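You operate a simulated robot arm through the tools that you are given. There is no shell and no other tool. Be economical: measure what you need, move in short steps, check, and stop when the job is done.

You run a simulated robot arm. Do the job below in one go: nothing can be reset, and whatever is moved stays where it is left.

TASK
Put the black collar from the back strip of the carriage bench on top of the red tape reel. Fetch the pin gauge that says "NO" from the top of the low cabinet and stand it on the silver roller there. Put the yellow tee key from the top of the low cabinet on the riser shelf and the blue tee key on the top of the lift plate. Do these in any order. Set down upright: pin gauge.

It is judged by the outcome, as a careful person would: the job done as asked, and still so three seconds after it is handed in. It fails if anything else is knocked over, pushed out of place, dropped, spilled or broken.

THE ROBOT
A 7-joint arm with a fingered hand on a trunk, on a base that drives. Base frame: it is fixed to the floor where the robot stands at the start and does not move with it; the origin is under the middle of the robot, x ahead of it, y to its left, z up; the surface under the hand at the start is at about z = 80. Units: cm, degrees, N and s.
Its first joint turns from -115.0 to 115.0 degrees. Places, roughly: pin gauge [750, 150, 50]; riser shelf (116x20 cm) [746, -146, 98]; roller [750, 150, 50]; tee key [725, 150, 75]; top of the lift plate [730, 370, 30]. Payload 5 kg.
The TCP is the grasp point between the finger pads, 3.2 cm short of the fingertips. In the tool frame z runs along the fingers and y along their closing line. Largest opening 16 cm; the body of the gripper starts 8.9 cm behind the TCP. The gripper is a hand of 4 fingers: y runs from the thumb to the fingers, the wrist lies at [0, 0, -26.7] in the tool frame, and closing takes about 1.5 s.
Orientation is that of the tool frame in the base frame, as a unit quaternion [w, x, y, z]. With the fingers straight down and closing along the base's y, the tool's x points along the base's -x, its y along +y and its z along -z.

THE INTERFACE
- The arm moves only by the tool jog_arm. Its argument "increments" is a list that holds one entry, the list of rows, each a list of 7 numbers: the opening, from 0 (shut) to 1 (fully open), then the shift along the base's x, y, z in units of 400 mm (1.0 is 400 mm), then the turn, a rotation vector about the base's x, y, z in units of 45 degrees (1.0 is 45 degrees). In form: [[[jaw, tx, ty, tz, ax, ay, az], ...]]. A call has 1 to 10 rows; each row is the pose to reach, as a shift and turn from the pose commanded when the call began. A call with a number of a shift or a turn outside -1 to 1 is refused whole. Rows are played at 5 a second. More than 5 cm and 8.6 degrees between two rows, or a gripper value outside its range, and nothing of the call is played. A pose out of reach is approached as far as the arm can. The call stops where the force on the tool passes 40 N (or 10 N more than at its start, if that is more) or the arm is blocked; 0.2 s more then pass. The fingers move at their own pace (about 4.5 cm/s each) and stop on an object; they squeeze with about 26 N. The grip force told is the motor's: it shows also when the fingers shut on nothing. Time passes only in rows, and 0.2 s behind the last, so rows that repeat a pose let the fingers close. The reply holds the time, the measured pose of the TCP, the force on the tool along the base axes, the opening and the grip force, in the units named above and with some noise, with the torque about the TCP (base axes, N m) and any sound that the robot's microphone picked up, and new pictures: "views" is both (left out), scene, wrist or none.
- Cameras (640 x 400 px; columns grow to the right, rows downward): "scene" is now at [-0.03, 15.4, 162.63]; the picture's right is [-0.64, -0.77, 0.00], its down [-0.58, 0.49, -0.65] and it looks along [0.50, -0.42, -0.76] (base axes); focal length 271 px, centre (320, 200). "wrist" rides on the gripper at [8, -0.4, -11.4] in the tool frame; the picture's right is [0.05, 1.00, 0.00], its down [-0.81, 0.04, -0.58] and it looks along [-0.58, 0.03, 0.82] (tool axes); focal length 265 px, centre (320, 200). There is no depth. A picture from a camera that has moved, and an enlarged one, comes with that camera's place and axes in the base frame and with its lens.
- move_column(by): slides the trunk up (or, below 0, down) by that many cm; the arm and the scene camera ride with it, the base frame stays. It gives what a move gives, with no picture.
- steer(legs): drives the robot by 1 to 6 legs, each [ahead, turn to the left] in cm and degrees, along the robot's own axes; the way and the turn of a leg run together, so that a leg with both is an arc; at most 150 cm and 180 degrees a leg. The arm and the cameras ride along, it lands a little off, and it stops where it bumps. It gives what a move gives, and a new picture of the scene camera.
- preshape(shape): the hand has 4 fingers and takes this shape, open, in about a second: jaw (thumb against the fingers, like two jaws); tri (thumb and two fingers); tip (a fingertip pinch); poke (one finger out to press); point (the index stretched); flat (the hand flat); cup (the hand cupped); fist (a fist). The gripper value then closes the fingers along that shape, each until it touches; the sizes above hold for jaw. It gives what a move gives, with no picture.
- turn_head(pan, tilt): turns the head with the scene camera to pan (to the left, within 155 degrees either way) and tilt (down, from -29 to 69), counted from straight ahead of the robot. It gives what a move gives, and a new picture of the scene camera.
- close_up(camera, box): a new picture of the part [left, top, right, bottom] of that camera's present view, enlarged. The clock stands still meanwhile.
- job_done(): hands the job in; it is judged then, once.

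Work in short steps. Places have to be worked out from the pictures, the camera data and where the tool is seen: move nearer, look again, correct. Check each grasp and each placing, and mend what went wrong. You have 165 turns and 260 pictures in all, those below and enlarged ones among them. Open the gripper and draw the arm clear of the work before you hand the job in, unless the task says otherwise; then end with one line.

The tools are called after ">>>" as a command line: name --argument value ..., lists and objects as JSON in quotes. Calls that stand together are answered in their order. jog_arm: Moves the arm, as the interface text tells. Its arguments: {"type":"object","properties":{"increments":{"type":"array"},"views":{"type":"string","enum":["both","scene","wrist","none"]}},"required":["increments"]} The other tools are called the same way: move_column (by) slides the trunk up or down; preshape (shape) gives the hand a shape; steer (legs) drives the base; turn_head (pan, tilt) turns the head that bears the scene camera; close_up (camera, box) takes an enlarged picture of a part of a camera's view; job_done () hands the job in.

At the start:

```text
time: 0.0
eef_pos: [61.92, -33.78, 108.96]
orientation: [0.0, 0.0, 1.0, -0.001]
contact_force: [0.8, -0.1, -0.3]
moment: [0.0, -0.02, -0.01]
gripper_width: 15.98
grasp_force: 0.0
shape: jaw
trunk travel left (down, up): [-47.5, 51.5]
robot x, y, heading: [0.15, 0.06, -0.2]
head pan, tilt: [-40.0, 49.7]
```

scene: 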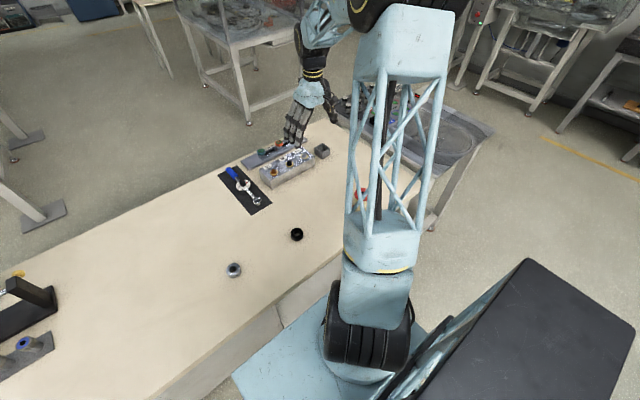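
wrist: 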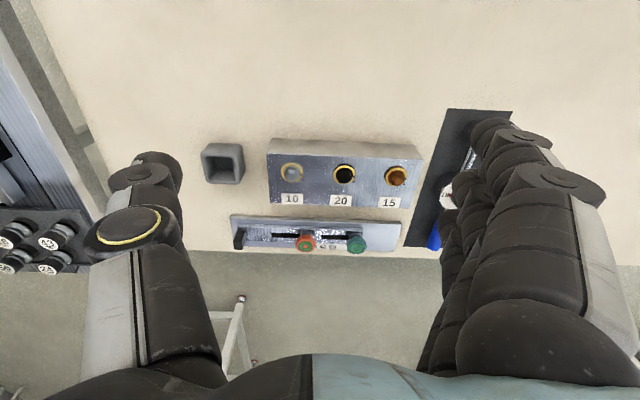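

The bench in front holds several items; I'll look around with the head to find the bench parts and the rest of the room.

>>> turn_head --pan 0 --tilt 45

>>> turn_head --pan 0 --tilt 5

>>> turn_head --pan 40 --tilt 35

```text
time: 1.1
eef_pos: [61.81, -33.78, 108.78]
orientation: [-0.001, 0.0, 1.0, 0.0]
contact_force: [-0.2, -0.3, 0.2]
moment: [0.0, -0.01, 0.0]
gripper_width: 15.98
grasp_force: 0.0
shape: jaw
trunk travel left (down, up): [-47.5, 51.5]
robot x, y, heading: [0.06, -0.28, 0.0]
head pan, tilt: [0.0, 45.0]
camera scene: at [2.17, 20.36, 163.28], right [0.0, -1.0, 0.0], down [-0.71, 0.0, -0.71], along [0.71, 0.0, -0.71], focal length 271 px, centre (320, 200)
```

scene: 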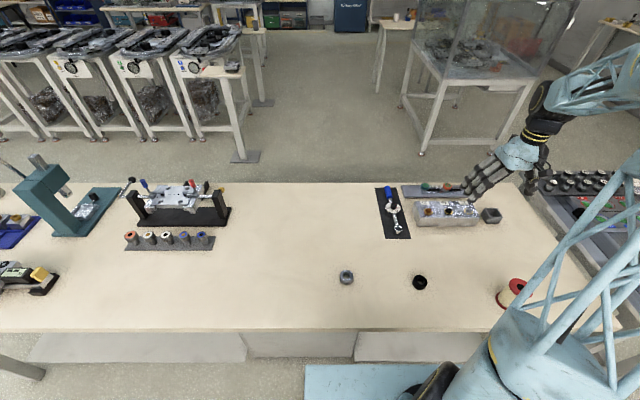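

```text
time: 2.1
eef_pos: [61.97, -33.73, 108.83]
orientation: [0.0, 0.0, 1.0, 0.0]
contact_force: [-0.8, 0.7, 0.6]
moment: [0.02, 0.02, 0.03]
gripper_width: 15.96
grasp_force: 0.0
shape: jaw
trunk travel left (down, up): [-47.5, 51.5]
robot x, y, heading: [-0.18, 0.13, -0.0]
head pan, tilt: [0.0, 5.0]
camera scene: at [3.23, 20.37, 169.57], right [0.0, -1.0, 0.0], down [-0.09, 0.0, -1.0], along [1.0, 0.0, -0.09], focal length 271 px, centre (320, 200)
```

scene: 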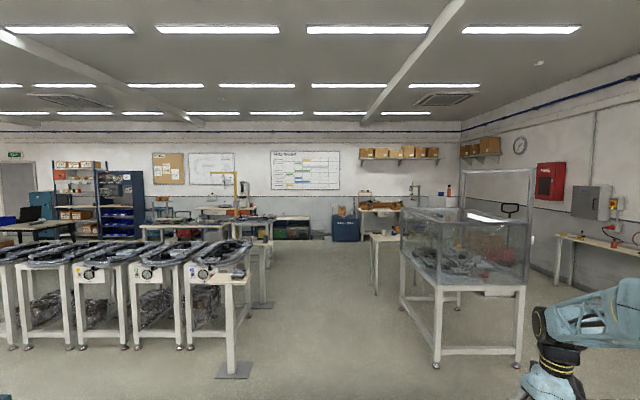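

```text
time: 3.2
eef_pos: [61.89, -33.81, 108.86]
orientation: [0.0, 0.0, 1.0, 0.0]
contact_force: [-0.7, -0.6, 0.3]
moment: [0.0, -0.01, -0.01]
gripper_width: 15.98
grasp_force: 0.0
shape: jaw
trunk travel left (down, up): [-47.5, 51.5]
robot x, y, heading: [0.14, 0.09, 0.0]
head pan, tilt: [40.0, 35.0]
camera scene: at [0.79, 26.02, 164.76], right [0.64, -0.77, 0.0], down [-0.44, -0.37, -0.82], along [0.63, 0.53, -0.57], focal length 271 px, centre (320, 200)
```

scene: 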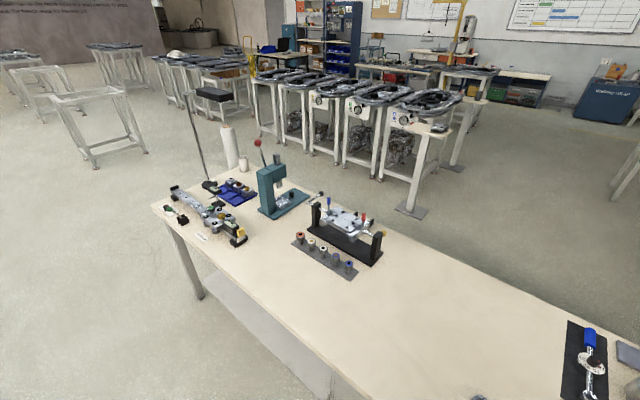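

Close-ups of the bench to identify the collar and reel.

>>> turn_head --pan -15 --tilt 55

>>> close_up --camera "scene" --box '[220, 60, 540, 260]'

```text
time: 4.5
eef_pos: [61.83, -33.74, 108.86]
orientation: [0.0, 0.0, 1.0, 0.0]
contact_force: [0.1, 0.2, 0.9]
moment: [0.03, 0.0, 0.0]
gripper_width: 16.0
grasp_force: 0.0
shape: jaw
trunk travel left (down, up): [-47.5, 51.5]
robot x, y, heading: [0.01, -0.25, 0.3]
head pan, tilt: [-15.0, 55.0]
camera scene: at [1.01, 18.5, 161.94], right [-0.26, -0.97, 0.0], down [-0.79, 0.21, -0.57], along [0.55, -0.15, -0.82], focal length 271 px, centre (320, 200)
```

scene: 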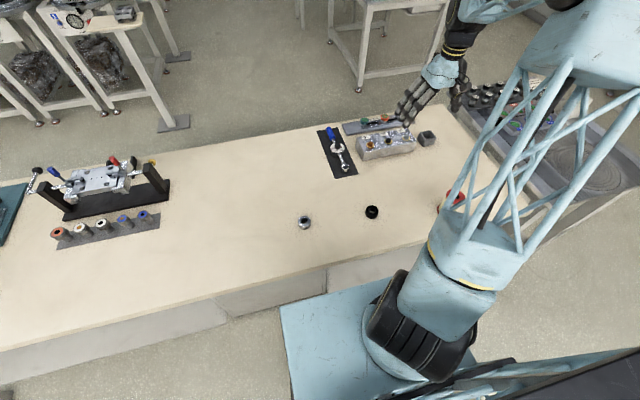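

```text
2.00 times, centred on (380, 160) of scene
camera zoom: at [1.01, 18.5, 161.94], right [-0.26, -0.97, 0.0], down [-0.79, 0.21, -0.57], along [0.55, -0.15, -0.82], focal length 542 px, centre (200, 280)
```

zoom: 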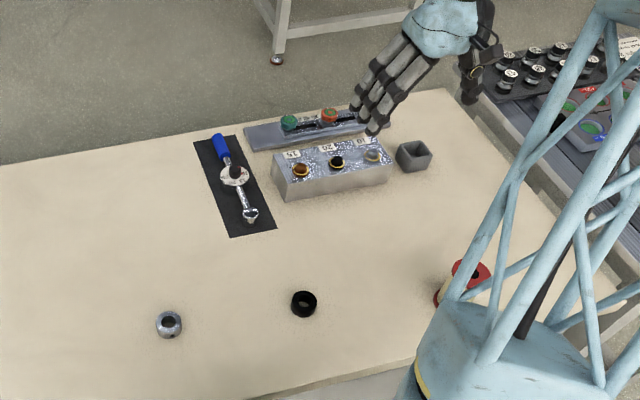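

The front of the bench faces +x, so the black collar, at about (45.5, -12.5), is on the back strip, and the red reel is near (44, -42). I'll move above the collar.

>>> jog_arm --increments '[[[0.7, -0.07, 0.09, -0.02, 0, 0, 0], [0.7, -0.14, 0.18, -0.05, 0, 0, 0], [0.7, -0.2, 0.27, -0.08, 0, 0, 0], [0.7, -0.27, 0.36, -0.11, 0, 0, 0], [0.7, -0.34, 0.45, -0.15, 0, 0, 0], [0.7, -0.41, 0.5325, -0.2, 0, 0, 0], [0.7, -0.41, 0.5325, -0.25, 0, 0, 0]]]'

```text
time: 6.0
eef_pos: [45.55, -12.59, 98.98]
orientation: [0.0, 0.0, 1.0, 0.0]
contact_force: [-0.1, 0.0, 0.3]
moment: [0.0, -0.01, -0.03]
gripper_width: 11.23
grasp_force: 0.0
shape: jaw
trunk travel left (down, up): [-47.5, 51.5]
robot x, y, heading: [0.23, 0.33, -0.0]
head pan, tilt: [-15.0, 55.0]
camera scene: at [1.0, 18.52, 161.93], right [-0.26, -0.97, 0.0], down [-0.79, 0.21, -0.57], along [0.55, -0.15, -0.82], focal length 271 px, centre (320, 200)
camera wrist: at [37.33, -12.93, 110.45], right [-0.05, 1.0, 0.0], down [0.81, 0.04, 0.58], along [0.58, 0.03, -0.82], focal length 265 px, centre (320, 200)
```

scene: 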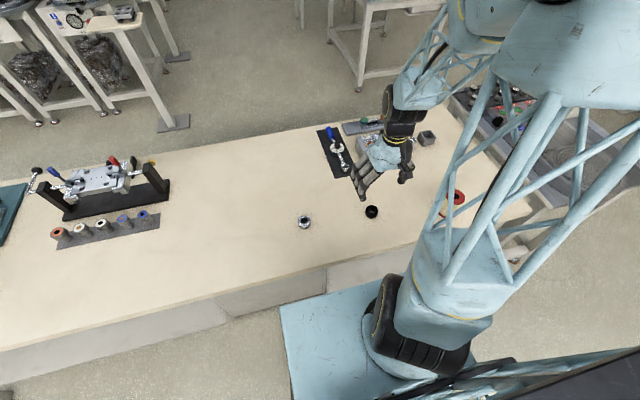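
wrist: 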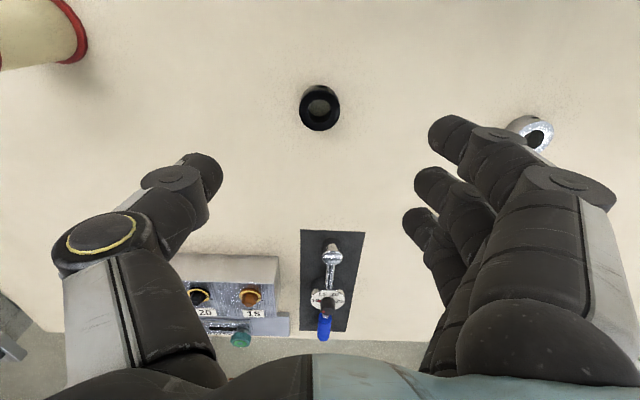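

The collar projects to about (46.0, -12.5). I'll descend with the jaws around it and check before closing.

>>> jog_arm --increments '[[[0.7, 0.01, 0, -0.1, 0, 0, 0], [0.7, 0.01, 0, -0.2, 0, 0, 0], [0.65, 0.01, 0, -0.3, 0, 0, 0], [0.6, 0.01, 0, -0.36, 0, 0, 0], [0.6, 0.01, 0, -0.365, 0, 0, 0]]]'

```text
time: 7.2
eef_pos: [45.85, -12.62, 84.39]
orientation: [0.0, 0.0, 1.0, 0.001]
contact_force: [0.4, 0.1, 0.7]
moment: [-0.01, 0.01, 0.0]
gripper_width: 9.65
grasp_force: 0.1
shape: jaw
trunk travel left (down, up): [-47.5, 51.5]
robot x, y, heading: [0.01, -0.15, 0.1]
head pan, tilt: [-15.0, 55.0]
camera scene: at [1.02, 18.51, 161.94], right [-0.26, -0.97, 0.0], down [-0.79, 0.21, -0.57], along [0.55, -0.15, -0.82], focal length 271 px, centre (320, 200)
camera wrist: at [37.66, -12.94, 95.82], right [-0.05, 1.0, 0.0], down [0.82, 0.04, 0.58], along [0.58, 0.03, -0.82], focal length 265 px, centre (320, 200)
```

scene: 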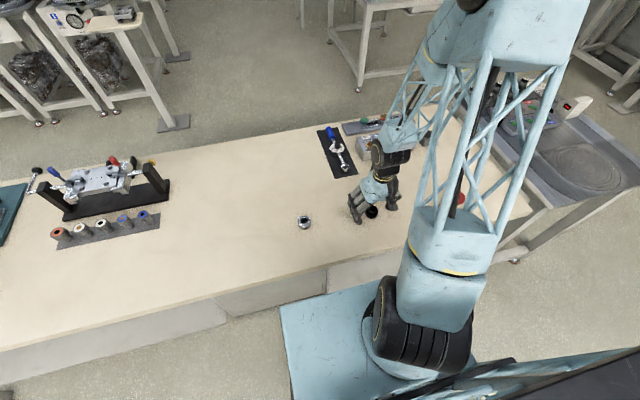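
wrist: 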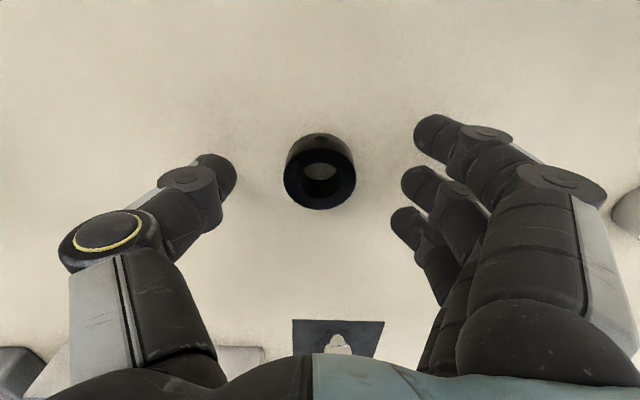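

Well centred. Lower 0.7 cm and close.

>>> jog_arm --increments '[[[0.6, 0, 0, -0.0175, 0, 0, 0], [0.4, 0, 0, -0.0175, 0, 0, 0], [0.1, 0, 0, -0.0175, 0, 0, 0], [0.0, 0, 0, -0.0175, 0, 0, 0], [0.0, 0, 0, -0.0175, 0, 0, 0], [0.0, 0, 0, -0.0175, 0, 0, 0], [0.0, 0, 0, -0.0175, 0, 0, 0], [0.0, 0, 0, -0.0175, 0, 0, 0]]]' --views "wrist"

```text
time: 9.1
eef_pos: [45.87, -12.56, 83.74]
orientation: [0.0, -0.001, 1.0, 0.0]
contact_force: [0.2, -1.6, 0.7]
moment: [0.03, -0.01, 0.03]
gripper_width: 2.13
grasp_force: 26.8
shape: jaw
trunk travel left (down, up): [-47.5, 51.5]
robot x, y, heading: [0.35, -0.05, -0.0]
head pan, tilt: [-15.0, 55.0]
camera wrist: at [37.63, -12.93, 95.15], right [-0.05, 1.0, 0.0], down [0.81, 0.04, 0.58], along [0.58, 0.03, -0.82], focal length 265 px, centre (320, 200)
```

wrist: 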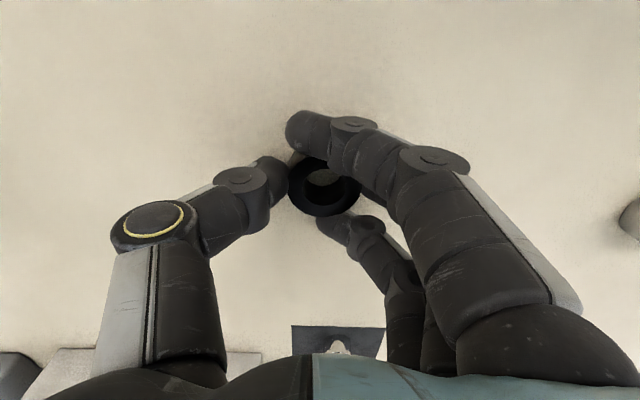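

Gripped. I'll lift and turn the head toward the reel to see its pose and height.

>>> jog_arm --increments '[[[0.0, 0, 0, 0.08, 0, 0, 0], [0.0, 0, 0, 0.18, 0, 0, 0], [0.0, 0, 0, 0.28, 0, 0, 0], [0.0, 0, 0, 0.38, 0, 0, 0], [0.0, 0, 0, 0.48, 0, 0, 0], [0.0, 0, 0, 0.53, 0, 0, 0]]]' --views "both"

>>> turn_head --pan -40 --tilt 55

```text
time: 10.4
eef_pos: [45.97, -12.37, 105.04]
orientation: [0.002, 0.0, 1.0, 0.001]
contact_force: [0.7, -0.6, -1.8]
moment: [-0.01, 0.02, 0.02]
gripper_width: 2.04
grasp_force: 25.6
shape: jaw
trunk travel left (down, up): [-47.5, 51.5]
robot x, y, heading: [-0.16, 0.21, -0.0]
head pan, tilt: [-15.0, 55.0]
camera scene: at [0.98, 18.54, 161.93], right [-0.26, -0.97, 0.0], down [-0.79, 0.21, -0.57], along [0.55, -0.15, -0.82], focal length 271 px, centre (320, 200)
camera wrist: at [37.71, -12.76, 116.54], right [-0.05, 1.0, 0.0], down [0.81, 0.04, 0.58], along [0.58, 0.03, -0.82], focal length 265 px, centre (320, 200)
```

scene: 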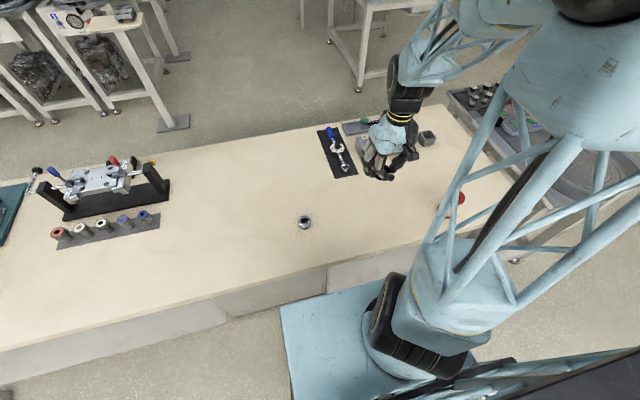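
wrist: 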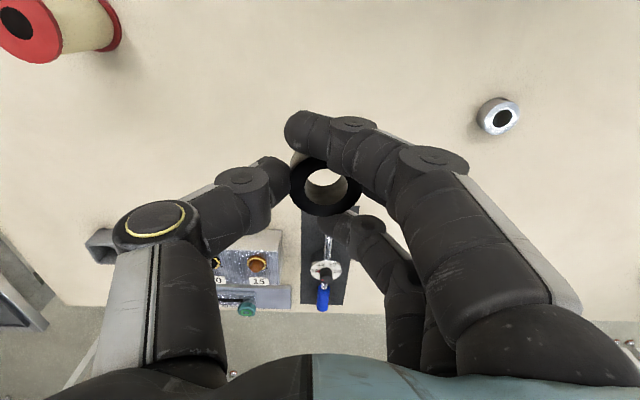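

```text
time: 11.3
eef_pos: [45.79, -12.37, 104.89]
orientation: [0.0, 0.0, 1.0, 0.001]
contact_force: [-0.4, -0.4, -2.2]
moment: [-0.01, 0.01, 0.04]
gripper_width: 2.02
grasp_force: 25.7
shape: jaw
trunk travel left (down, up): [-47.5, 51.5]
robot x, y, heading: [0.34, -0.21, -0.1]
head pan, tilt: [-40.0, 55.0]
camera scene: at [-0.43, 15.75, 161.93], right [-0.64, -0.77, 0.0], down [-0.63, 0.53, -0.57], along [0.44, -0.37, -0.82], focal length 271 px, centre (320, 200)
```

scene: 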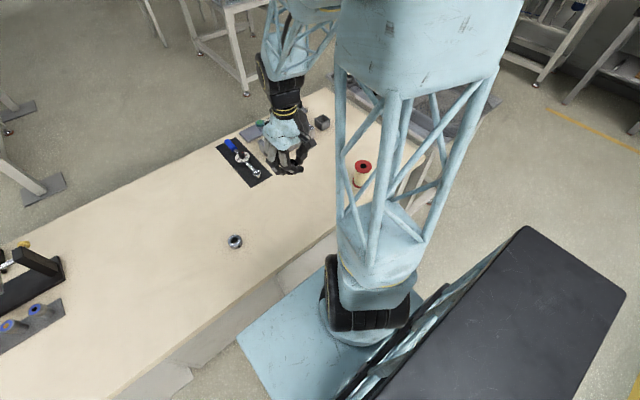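

The reel stands upright with its top near (39.8, -37.7, 90). I'll move to above it at safe height.

>>> close_up --camera "scene" --box '[322, 140, 402, 190]'

>>> jog_arm --increments '[[[0.0, -0.02, -0.09, 0, 0, 0, 0], [0.0, -0.04, -0.2, 0, 0, 0, 0], [0.0, -0.06, -0.3, 0, 0, 0, 0], [0.0, -0.08, -0.4, 0, 0, 0, 0]]]'

```text
8.00 times, centred on (362, 165) of scene
camera zoom: at [-0.43, 15.75, 161.93], right [-0.64, -0.77, 0.0], down [-0.63, 0.53, -0.57], along [0.44, -0.37, -0.82], focal length 2169 px, centre (-16, 480)
```

zoom: 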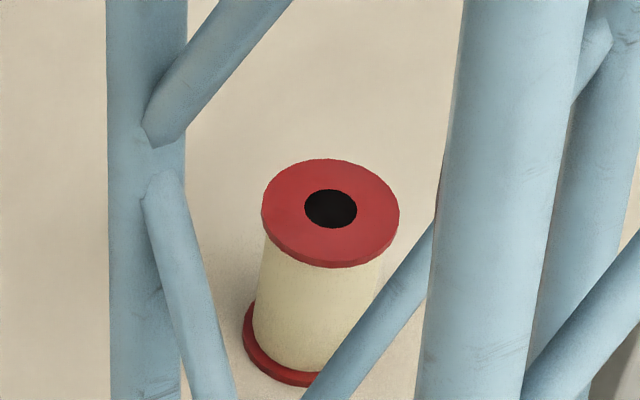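

```text
time: 12.3
eef_pos: [42.54, -28.51, 105.08]
orientation: [0.0, -0.001, 1.0, 0.0]
contact_force: [-0.4, 0.5, -1.9]
moment: [0.02, -0.01, -0.01]
gripper_width: 2.0
grasp_force: 25.7
shape: jaw
trunk travel left (down, up): [-47.5, 51.5]
robot x, y, heading: [0.22, -0.1, -0.1]
head pan, tilt: [-40.0, 55.0]
camera scene: at [-0.43, 15.68, 161.94], right [-0.64, -0.77, 0.0], down [-0.63, 0.53, -0.57], along [0.44, -0.37, -0.82], focal length 271 px, centre (320, 200)
camera wrist: at [34.39, -28.98, 116.47], right [-0.05, 1.0, 0.0], down [0.82, 0.04, 0.58], along [0.58, 0.03, -0.82], focal length 265 px, centre (320, 200)
```

scene: 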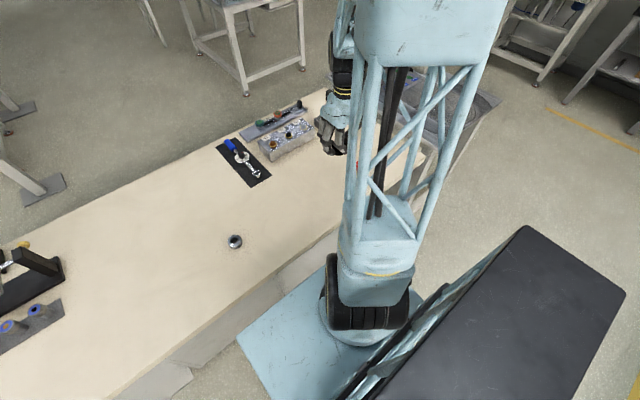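
wrist: 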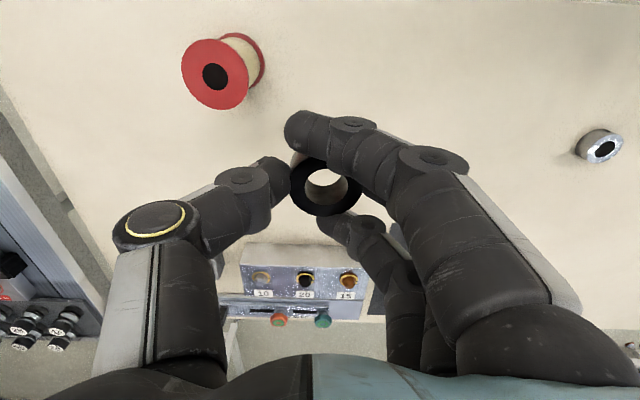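

Reel top centre is about (39.8, -38.4, 89.5). Move over it and look again at z = 97.

>>> jog_arm --increments '[[[0.0, -0.02, -0.09, 0, 0, 0, 0], [0.0, -0.04, -0.17, 0, 0, 0, 0], [0.0, -0.0575, -0.255, 0, 0, 0, 0], [0.0, -0.0575, -0.255, -0.1, 0, 0, 0], [0.0, -0.0575, -0.255, -0.19, 0, 0, 0]]]' --views "both"

```text
time: 13.5
eef_pos: [40.19, -39.0, 97.02]
orientation: [0.002, -0.001, 1.0, 0.0]
contact_force: [0.1, -0.3, -1.0]
moment: [0.01, 0.0, 0.01]
gripper_width: 2.01
grasp_force: 26.2
shape: jaw
trunk travel left (down, up): [-47.5, 51.5]
robot x, y, heading: [-0.11, 0.17, -0.0]
head pan, tilt: [-40.0, 55.0]
camera scene: at [-0.4, 15.7, 161.94], right [-0.64, -0.77, 0.0], down [-0.63, 0.53, -0.57], along [0.44, -0.37, -0.82], focal length 271 px, centre (320, 200)
camera wrist: at [32.02, -39.31, 108.66], right [-0.05, 1.0, 0.0], down [0.81, 0.04, 0.58], along [0.58, 0.03, -0.82], focal length 265 px, centre (320, 200)
```

scene: 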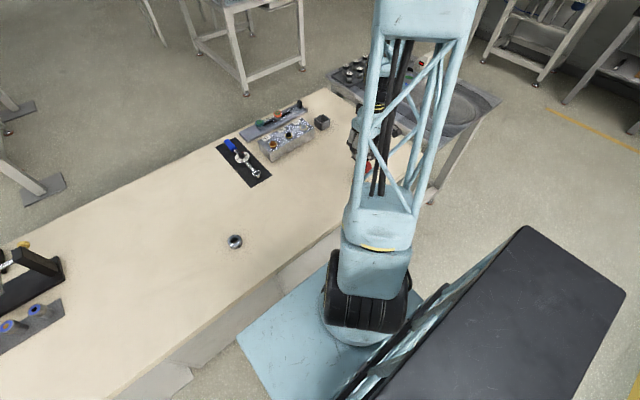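
wrist: 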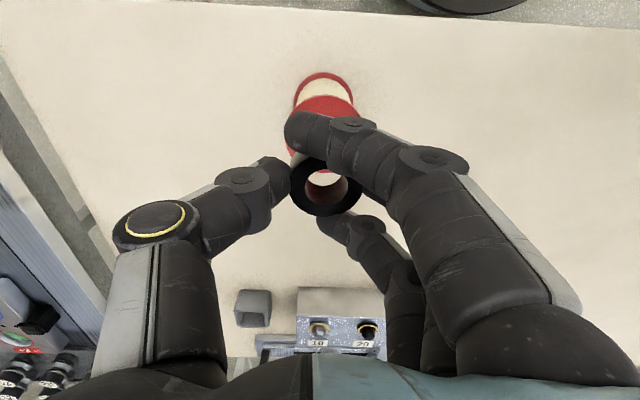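

The reel is aligned under the collar. Descend to just above contact.

>>> jog_arm --increments '[[[0.0, 0, 0.01, -0.03, 0, 0, 0], [0.0, 0, 0.01, -0.06, 0, 0, 0], [0.0, 0, 0.01, -0.08, 0, 0, 0], [0.0, 0, 0.01, -0.08, 0, 0, 0]]]' --views "wrist"

```text
time: 14.5
eef_pos: [40.33, -38.29, 93.96]
orientation: [0.001, 0.0, 1.0, 0.002]
contact_force: [0.4, 0.4, -1.4]
moment: [0.01, 0.0, -0.01]
gripper_width: 2.03
grasp_force: 26.3
shape: jaw
trunk travel left (down, up): [-47.5, 51.5]
robot x, y, heading: [0.11, 0.16, -0.1]
head pan, tilt: [-40.0, 55.0]
camera wrist: at [32.17, -38.73, 105.42], right [-0.05, 1.0, 0.0], down [0.82, 0.04, 0.58], along [0.58, 0.03, -0.82], focal length 265 px, centre (320, 200)
```

wrist: 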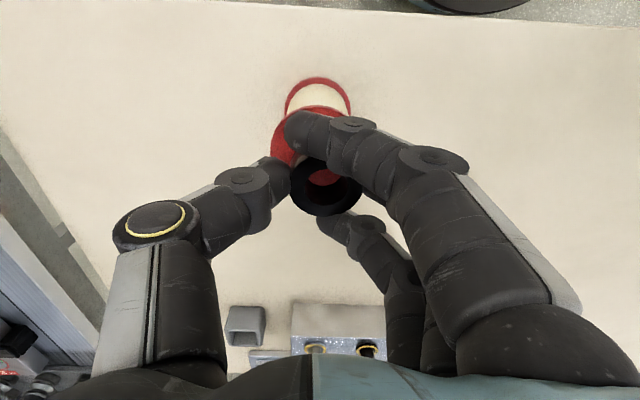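

Shift y by -0.4 cm and lower in millimetre steps until contact shows.

>>> jog_arm --increments '[[[0.0, 0, -0.01, -0.005, 0, 0, 0], [0.0, 0, -0.01, -0.01, 0, 0, 0], [0.0, 0, -0.01, -0.013, 0, 0, 0], [0.0, 0, -0.01, -0.013, 0, 0, 0]]]' --views "none"

```text
time: 15.5
eef_pos: [40.36, -38.71, 93.36]
orientation: [0.0, 0.0, 1.0, 0.0]
contact_force: [0.1, 0.0, -1.6]
moment: [0.01, 0.01, 0.02]
gripper_width: 2.01
grasp_force: 26.1
shape: jaw
trunk travel left (down, up): [-47.5, 51.5]
robot x, y, heading: [0.04, -0.1, 0.1]
head pan, tilt: [-40.0, 55.0]
```

>>> jog_arm --increments '[[[0.0, 0, 0, -0.005, 0, 0, 0], [0.0, 0, 0, -0.01, 0, 0, 0], [0.0, 0, 0, -0.01, 0, 0, 0]]]' --views "wrist"

```text
time: 16.3
eef_pos: [40.32, -38.68, 92.82]
orientation: [0.0, 0.0, 1.0, 0.001]
contact_force: [0.4, 0.3, -1.3]
moment: [-0.03, 0.06, 0.0]
gripper_width: 2.02
grasp_force: 26.4
shape: jaw
trunk travel left (down, up): [-47.5, 51.5]
robot x, y, heading: [0.23, 0.1, -0.0]
head pan, tilt: [-40.0, 55.0]
camera wrist: at [32.18, -39.11, 104.54], right [-0.05, 1.0, 0.0], down [0.81, 0.04, 0.58], along [0.58, 0.03, -0.82], focal length 265 px, centre (320, 200)
```

wrist: 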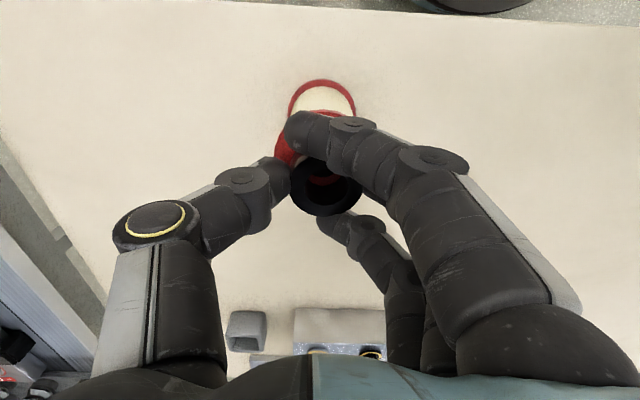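

No clear contact yet; continue lowering 0.3 cm.

>>> jog_arm --increments '[[[0.0, 0, 0, -0.004, 0, 0, 0], [0.0, 0, 0, -0.007, 0, 0, 0], [0.0, 0, 0, -0.007, 0, 0, 0]]]' --views "none"

```text
time: 17.1
eef_pos: [40.24, -38.64, 92.78]
orientation: [0.001, 0.0, 1.0, 0.0]
contact_force: [-0.5, -0.8, 8.8]
moment: [0.19, -0.06, 0.0]
gripper_width: 2.03
grasp_force: 26.1
shape: jaw
trunk travel left (down, up): [-47.5, 51.5]
robot x, y, heading: [0.08, -0.12, 0.0]
head pan, tilt: [-40.0, 55.0]
```

Contact. Ease off slightly and open, then look.

>>> jog_arm --increments '[[[0.0, 0, 0, 0.004, 0, 0, 0], [0.2, 0, 0, 0.004, 0, 0, 0], [0.3, 0, 0, 0.004, 0, 0, 0], [0.45, 0, 0, 0.004, 0, 0, 0], [0.6, 0, 0, 0.004, 0, 0, 0], [0.6, 0, 0, 0.004, 0, 0, 0], [0.6, 0, 0, 0.004, 0, 0, 0]]]' --views "wrist"

```text
time: 18.7
eef_pos: [40.42, -38.76, 93.0]
orientation: [0.0, 0.0, 1.0, 0.0]
contact_force: [-0.3, 0.0, 0.1]
moment: [0.02, 0.03, 0.0]
gripper_width: 9.52
grasp_force: 0.1
shape: jaw
trunk travel left (down, up): [-47.5, 51.5]
robot x, y, heading: [0.05, -0.19, -0.2]
head pan, tilt: [-40.0, 55.0]
camera wrist: at [32.19, -39.11, 104.45], right [-0.05, 1.0, 0.0], down [0.81, 0.04, 0.58], along [0.58, 0.03, -0.82], focal length 265 px, centre (320, 200)
```

wrist: 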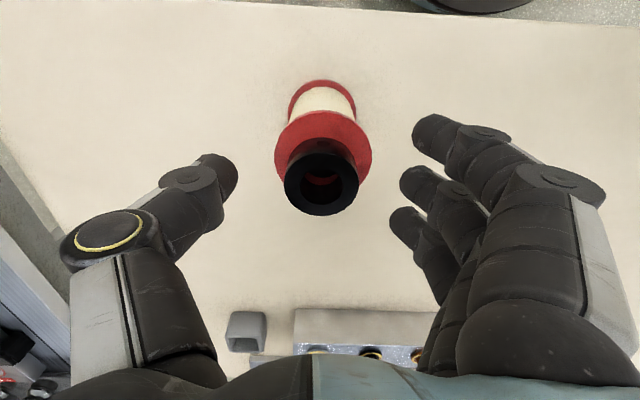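

The collar sits on the reel. Rise and verify from the side.

>>> jog_arm --increments '[[[0.6, 0, 0, 0.08, 0, 0, 0], [0.6, 0, 0, 0.18, 0, 0, 0], [0.6, 0, 0, 0.28, 0, 0, 0], [0.6, 0, 0, 0.38, 0, 0, 0], [0.6, 0, 0, 0.48, 0, 0, 0], [0.6, 0, 0, 0.58, 0, 0, 0], [0.6, 0.1, 0, 0.62, 0, 0, 0], [0.6, 0.2, 0, 0.62, 0, 0, 0]]]' --views "wrist"

>>> close_up --camera "scene" --box '[322, 120, 418, 180]'

```text
time: 20.5
eef_pos: [48.49, -38.72, 117.57]
orientation: [-0.001, 0.0, 1.0, 0.001]
contact_force: [0.5, -0.2, -0.1]
moment: [0.03, 0.01, -0.01]
gripper_width: 9.56
grasp_force: 0.1
shape: jaw
trunk travel left (down, up): [-47.5, 51.5]
robot x, y, heading: [0.14, -0.2, 0.3]
head pan, tilt: [-40.0, 55.0]
camera wrist: at [40.32, -39.04, 129.11], right [-0.05, 1.0, 0.0], down [0.82, 0.04, 0.58], along [0.58, 0.03, -0.82], focal length 265 px, centre (320, 200)
```

wrist: 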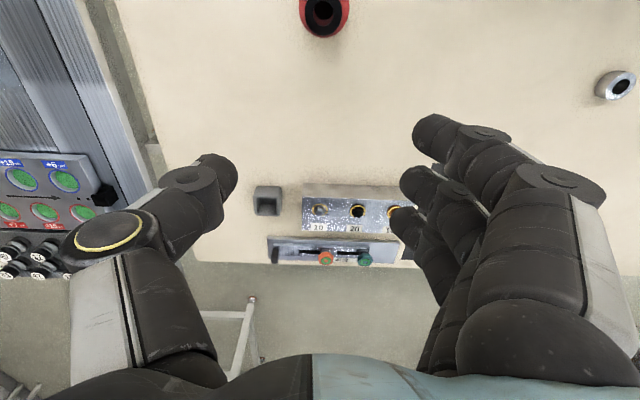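

```text
6.67 times, centred on (370, 150) of scene
camera zoom: at [-0.36, 15.7, 161.93], right [-0.64, -0.77, 0.0], down [-0.63, 0.53, -0.57], along [0.44, -0.37, -0.82], focal length 1808 px, centre (-13, 533)
```

zoom: 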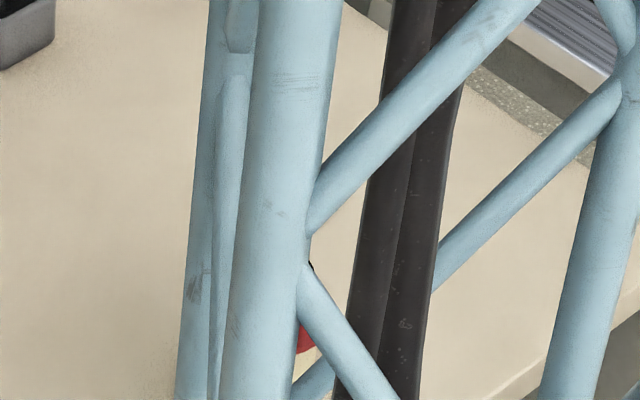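

Collar is centred on the reel. Now plan the drive: look left, right and behind for a free way around the bench.

>>> turn_head --pan 60 --tilt 25

>>> turn_head --pan 110 --tilt 30

>>> turn_head --pan -70 --tilt 25

>>> turn_head --pan 10 --tilt 15

```text
time: 22.3
eef_pos: [48.46, -38.64, 117.7]
orientation: [-0.001, 0.0, 1.0, 0.0]
contact_force: [-0.9, 1.1, 0.3]
moment: [0.01, -0.05, 0.04]
gripper_width: 9.57
grasp_force: 0.0
shape: jaw
trunk travel left (down, up): [-47.5, 51.5]
robot x, y, heading: [-0.05, 0.16, 0.1]
head pan, tilt: [60.0, 25.0]
camera scene: at [-1.35, 28.35, 166.33], right [0.87, -0.5, 0.0], down [-0.21, -0.37, -0.91], along [0.45, 0.78, -0.42], focal length 271 px, centre (320, 200)
```

scene: 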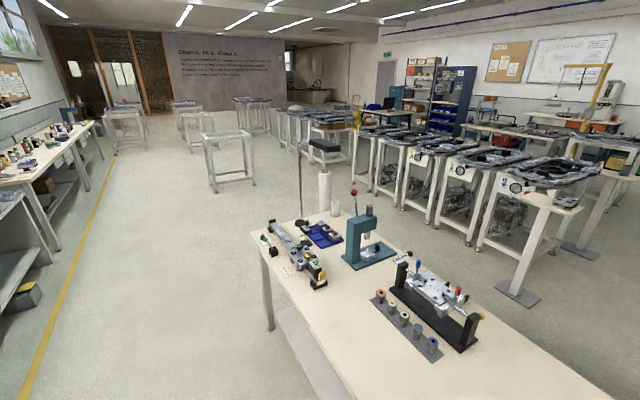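

```text
time: 23.5
eef_pos: [48.4, -38.65, 117.66]
orientation: [0.0, 0.0, 1.0, 0.0]
contact_force: [-0.3, -0.3, -0.2]
moment: [0.0, 0.01, 0.03]
gripper_width: 9.56
grasp_force: 0.1
shape: jaw
trunk travel left (down, up): [-47.5, 51.5]
robot x, y, heading: [-0.15, 0.09, -0.4]
head pan, tilt: [110.0, 30.0]
camera scene: at [-9.05, 28.87, 165.54], right [0.94, 0.34, 0.0], down [0.17, -0.47, -0.87], along [-0.3, 0.81, -0.5], focal length 271 px, centre (320, 200)
```

scene: 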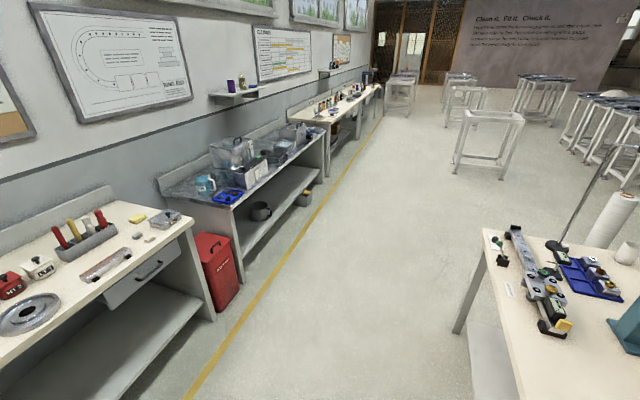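

```text
time: 26.2
eef_pos: [48.35, -38.57, 117.72]
orientation: [0.0, 0.0, 1.0, 0.0]
contact_force: [-0.1, 0.6, -1.0]
moment: [0.02, 0.02, 0.02]
gripper_width: 9.55
grasp_force: 0.1
shape: jaw
trunk travel left (down, up): [-47.5, 51.5]
robot x, y, heading: [0.13, -0.22, 0.1]
head pan, tilt: [-70.0, 25.0]
camera scene: at [-2.81, 11.71, 166.34], right [-0.94, -0.34, 0.0], down [-0.14, 0.4, -0.91], along [0.31, -0.85, -0.42], focal length 271 px, centre (320, 200)
```

scene: 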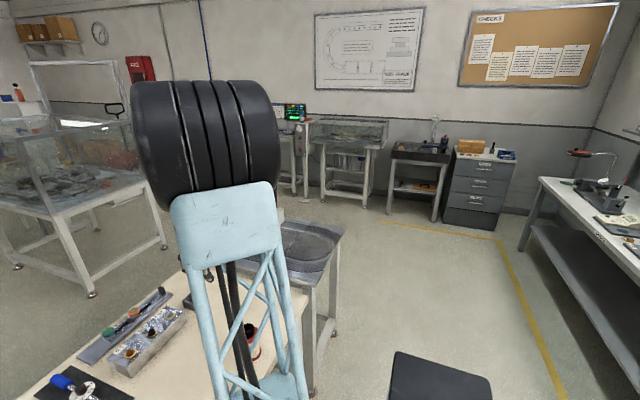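

```text
time: 27.7
eef_pos: [48.48, -38.63, 117.72]
orientation: [-0.001, 0.0, 1.0, 0.0]
contact_force: [-0.2, 0.6, -0.5]
moment: [-0.01, 0.01, 0.01]
gripper_width: 9.54
grasp_force: 0.1
shape: jaw
trunk travel left (down, up): [-47.5, 51.5]
robot x, y, heading: [-0.3, -0.23, -0.3]
head pan, tilt: [10.0, 15.0]
camera scene: at [3.24, 21.98, 167.96], right [0.17, -0.98, 0.0], down [-0.26, -0.04, -0.97], along [0.95, 0.17, -0.26], focal length 271 px, centre (320, 200)
```

scene: 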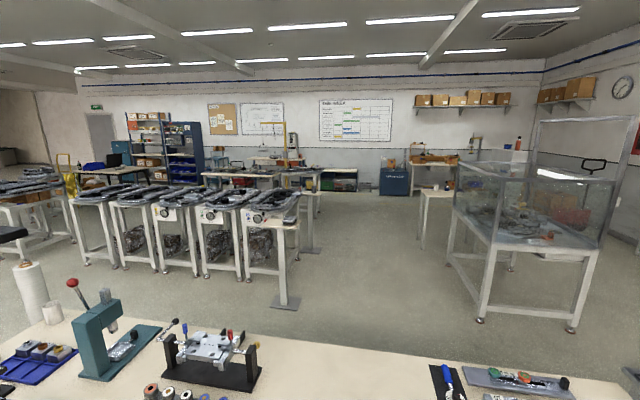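

Route: back up from the bench, go right around the bench end (y≈-135), then through the corridor at y≈15 to the far side. First tuck the arm.

>>> jog_arm --increments '[[[0.6, -0.01, 0.1, 0.03, 0, 0, 0], [0.6, -0.02, 0.2, 0.06, 0, 0, 0], [0.6, -0.03, 0.3, 0.1, 0, 0, 0], [0.6, -0.04, 0.4, 0.14, 0, 0, 0], [0.6, -0.05, 0.5, 0.18, 0, 0, 0], [0.6, -0.06, 0.6, 0.2, 0, 0, 0], [0.6, -0.08, 0.7, 0.22, 0, 0, 0], [0.6, -0.1, 0.8, 0.25, 0, 0, 0]]]' --views "none"

>>> turn_head --pan -120 --tilt 40

>>> turn_head --pan 150 --tilt 45

```text
time: 29.5
eef_pos: [44.23, -6.65, 127.74]
orientation: [0.0, 0.0, 1.0, 0.0]
contact_force: [-0.9, 0.0, 0.3]
moment: [-0.06, 0.02, -0.01]
gripper_width: 9.57
grasp_force: 0.0
shape: jaw
trunk travel left (down, up): [-47.5, 51.5]
robot x, y, heading: [0.18, -0.02, -0.0]
head pan, tilt: [10.0, 15.0]
```

```text
time: 31.6
eef_pos: [44.31, -6.75, 127.72]
orientation: [0.001, 0.0, 1.0, 0.0]
contact_force: [0.0, 0.2, -0.5]
moment: [0.02, 0.01, -0.01]
gripper_width: 9.56
grasp_force: 0.1
shape: jaw
trunk travel left (down, up): [-47.5, 51.5]
robot x, y, heading: [-0.17, -0.12, -0.1]
head pan, tilt: [-120.0, 40.0]
camera scene: at [-10.21, 13.02, 164.0], right [-0.87, 0.5, 0.0], down [0.32, 0.56, -0.77], along [-0.38, -0.66, -0.64], focal length 271 px, centre (320, 200)
```

scene: 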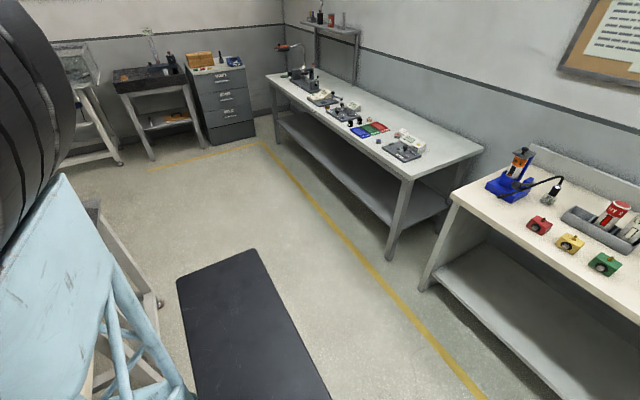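

```text
time: 35.4
eef_pos: [44.34, -6.83, 127.78]
orientation: [0.0, 0.001, 1.0, 0.0]
contact_force: [0.9, -0.2, -0.2]
moment: [0.01, 0.02, 0.02]
gripper_width: 9.57
grasp_force: 0.2
shape: jaw
trunk travel left (down, up): [-47.5, 51.5]
robot x, y, heading: [0.02, 0.0, -0.0]
head pan, tilt: [150.0, 45.0]
camera scene: at [-13.01, 24.46, 163.27], right [0.5, 0.87, 0.0], down [0.61, -0.35, -0.71], along [-0.61, 0.35, -0.71], focal length 271 px, centre (320, 200)
```

scene: 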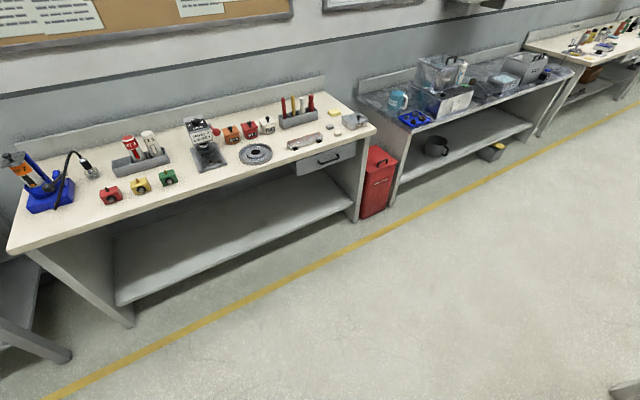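

Aisle between benches is about 150 cm wide. Back up 45, turn right, go 195 cm along -y, then turn left and look.

>>> steer --legs '[[-45, 0], [0, -90], [100, 0], [95, 0], [0, 90]]'

>>> turn_head --pan 0 --tilt 30

```text
time: 55.4
eef_pos: [-3.35, -201.59, 127.73]
orientation: [0.0, 0.014, 1.0, -0.001]
contact_force: [-0.3, -0.3, -0.8]
moment: [-0.03, 0.0, 0.01]
gripper_width: 9.57
grasp_force: 0.0
shape: jaw
trunk travel left (down, up): [-47.5, 51.5]
robot x, y, heading: [-47.57, -193.87, -1.1]
head pan, tilt: [150.0, 45.0]
camera scene: at [-59.85, -168.92, 163.27], right [0.52, 0.85, 0.0], down [0.6, -0.37, -0.71], along [-0.6, 0.37, -0.71], focal length 271 px, centre (320, 200)
```

scene: 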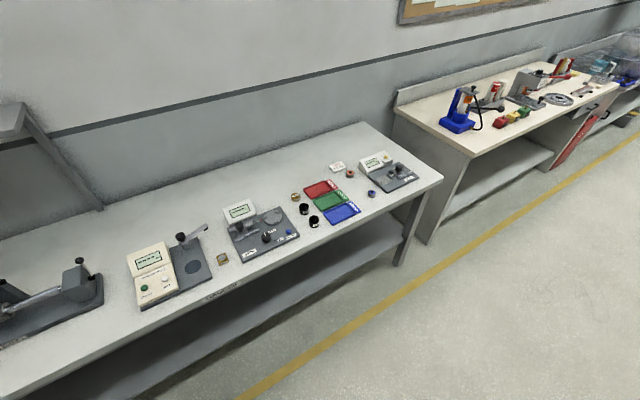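

```text
time: 57.7
eef_pos: [-3.24, -201.7, 127.8]
orientation: [0.0, 0.013, 1.0, 0.0]
contact_force: [-0.6, -0.3, 0.6]
moment: [-0.02, 0.01, -0.01]
gripper_width: 9.58
grasp_force: 0.1
shape: jaw
trunk travel left (down, up): [-47.5, 51.5]
robot x, y, heading: [-47.92, -193.76, -1.7]
head pan, tilt: [0.0, 30.0]
camera scene: at [-43.88, -173.42, 165.54], right [-0.03, -1.0, 0.0], down [-0.5, 0.01, -0.87], along [0.87, -0.02, -0.5], focal length 271 px, centre (320, 200)
```

scene: 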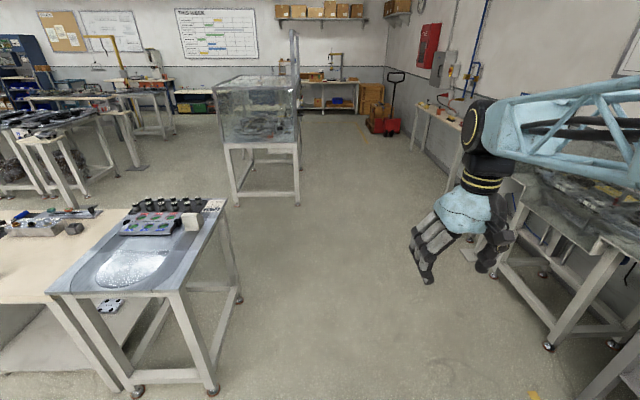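

The way ahead along y≈-205 is clear past the glass table. Drive forward 450 cm.

>>> steer --legs '[[150, 0], [150, 0.5], [150, 0.5]]'

```text
time: 79.0
eef_pos: [440.98, -223.44, 127.81]
orientation: [0.001, 0.022, 1.0, 0.0]
contact_force: [-0.9, 0.0, 0.2]
moment: [-0.05, 0.03, 0.04]
gripper_width: 9.57
grasp_force: 0.0
shape: jaw
trunk travel left (down, up): [-47.5, 51.5]
robot x, y, heading: [397.16, -214.75, -2.7]
head pan, tilt: [0.0, 30.0]
camera scene: at [400.93, -194.54, 165.53], right [-0.05, -1.0, 0.0], down [-0.5, 0.02, -0.87], along [0.86, -0.04, -0.5], focal length 271 px, centre (320, 200)
```

scene: 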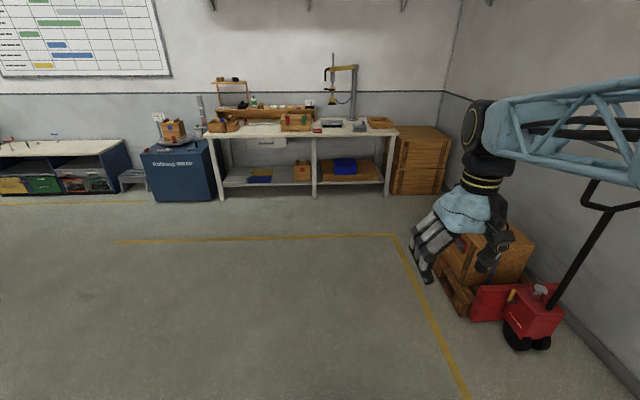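

The packing bench with riser shelf is ahead and the low cabinet is to the left. Look left for the way to it.

>>> turn_head --pan 50 --tilt 25

>>> turn_head --pan 90 --tilt 25

```text
time: 80.2
eef_pos: [440.92, -223.53, 127.85]
orientation: [0.0, 0.023, 1.0, 0.001]
contact_force: [0.3, -0.2, 1.0]
moment: [0.03, 0.0, -0.02]
gripper_width: 9.58
grasp_force: 0.0
shape: jaw
trunk travel left (down, up): [-47.5, 51.5]
robot x, y, heading: [397.08, -214.84, -2.7]
head pan, tilt: [50.0, 25.0]
camera scene: at [398.13, -187.35, 166.33], right [0.74, -0.68, 0.0], down [-0.29, -0.31, -0.91], along [0.61, 0.67, -0.42], focal length 271 px, centre (320, 200)
```

scene: 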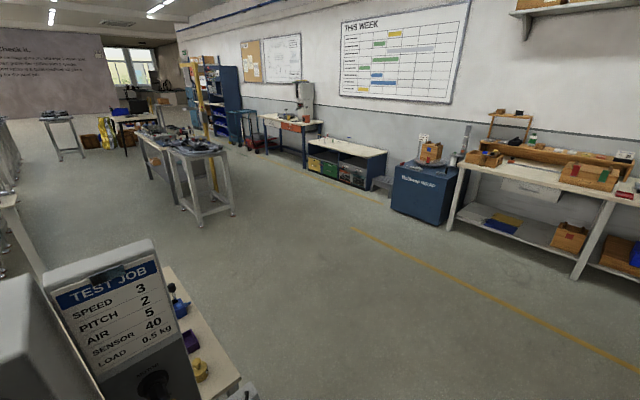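

```text
time: 81.2
eef_pos: [440.91, -223.5, 127.88]
orientation: [0.0, 0.022, 1.0, 0.0]
contact_force: [1.2, -0.2, 0.0]
moment: [0.0, 0.0, -0.03]
gripper_width: 9.55
grasp_force: 0.1
shape: jaw
trunk travel left (down, up): [-47.5, 51.5]
robot x, y, heading: [396.99, -214.86, -2.6]
head pan, tilt: [90.0, 25.0]
camera scene: at [392.32, -184.92, 166.33], right [1.0, -0.05, 0.0], down [-0.02, -0.42, -0.91], along [0.04, 0.91, -0.42], focal length 271 px, centre (320, 200)
```

scene: 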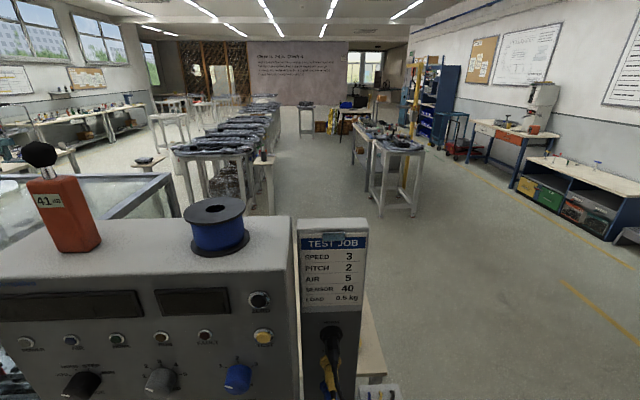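

Cabinet spans roughly y 50–206 with front at x≈725. Drive ahead 150, turn left about 78° and go towards (620, 60).

>>> steer --legs '[[150, 0], [0, 78], [145, 0], [145, 0]]'

>>> turn_head --pan -30 --tilt 35

```text
time: 106.0
eef_pos: [634.12, 104.6, 127.86]
orientation: [0.0, -0.622, 0.783, 0.0]
contact_force: [-0.2, -0.6, 0.1]
moment: [0.01, 0.03, -0.01]
gripper_width: 9.59
grasp_force: 0.1
shape: jaw
trunk travel left (down, up): [-47.5, 51.5]
robot x, y, heading: [617.48, 63.13, 76.9]
head pan, tilt: [90.0, 25.0]
camera scene: at [587.18, 63.98, 166.33], right [0.23, 0.97, 0.0], down [0.41, -0.1, -0.91], along [-0.88, 0.21, -0.42], focal length 271 px, centre (320, 200)
```

scene: 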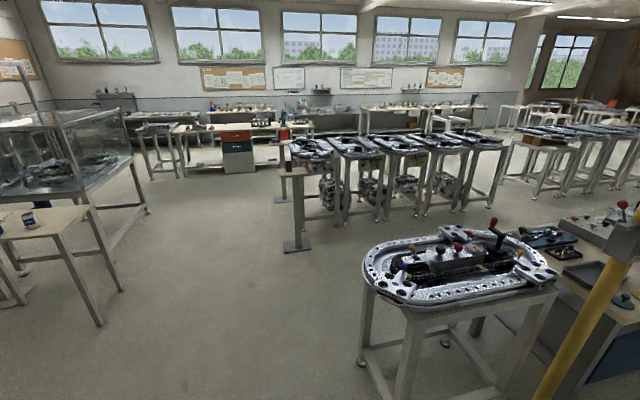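

```text
time: 108.0
eef_pos: [634.03, 104.68, 127.72]
orientation: [0.0, -0.621, 0.784, 0.0]
contact_force: [0.0, -0.1, 0.4]
moment: [0.0, 0.02, 0.02]
gripper_width: 9.56
grasp_force: 0.0
shape: jaw
trunk travel left (down, up): [-47.5, 51.5]
robot x, y, heading: [617.29, 62.82, 76.6]
head pan, tilt: [-30.0, 35.0]
camera scene: at [602.18, 68.28, 164.76], right [0.73, -0.68, 0.0], down [-0.39, -0.42, -0.82], along [0.56, 0.6, -0.57], focal length 271 px, centre (320, 200)
```

scene: 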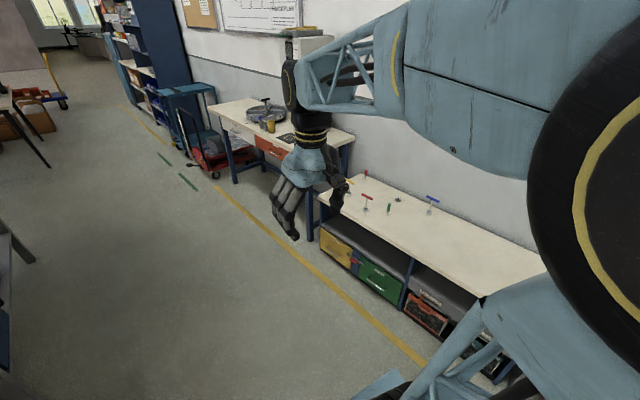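

Zoom into the cabinet top items.

>>> close_up --camera "scene" --box '[300, 150, 460, 250]'

>>> close_up --camera "scene" --box '[140, 70, 300, 170]'

```text
4.00 times, centred on (380, 200) of scene
camera zoom: at [602.18, 68.28, 164.76], right [0.73, -0.68, 0.0], down [-0.39, -0.42, -0.82], along [0.56, 0.6, -0.57], focal length 1085 px, centre (80, 200)
```

zoom: 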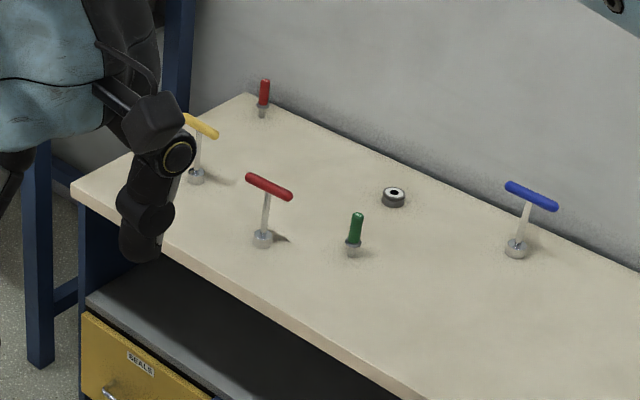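

```text
4.00 times, centred on (220, 120) of scene
camera zoom: at [602.18, 68.28, 164.76], right [0.73, -0.68, 0.0], down [-0.39, -0.42, -0.82], along [0.56, 0.6, -0.57], focal length 1085 px, centre (720, 520)
```

zoom: 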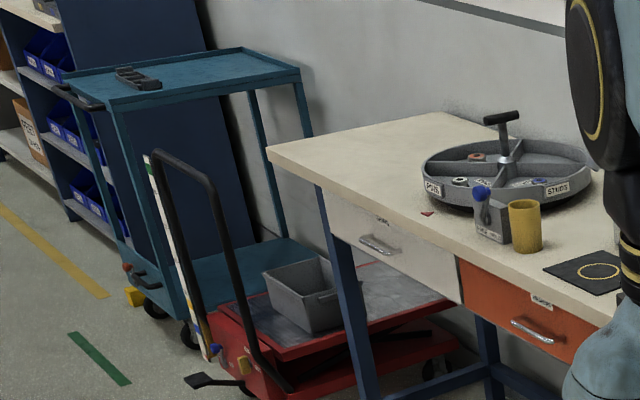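

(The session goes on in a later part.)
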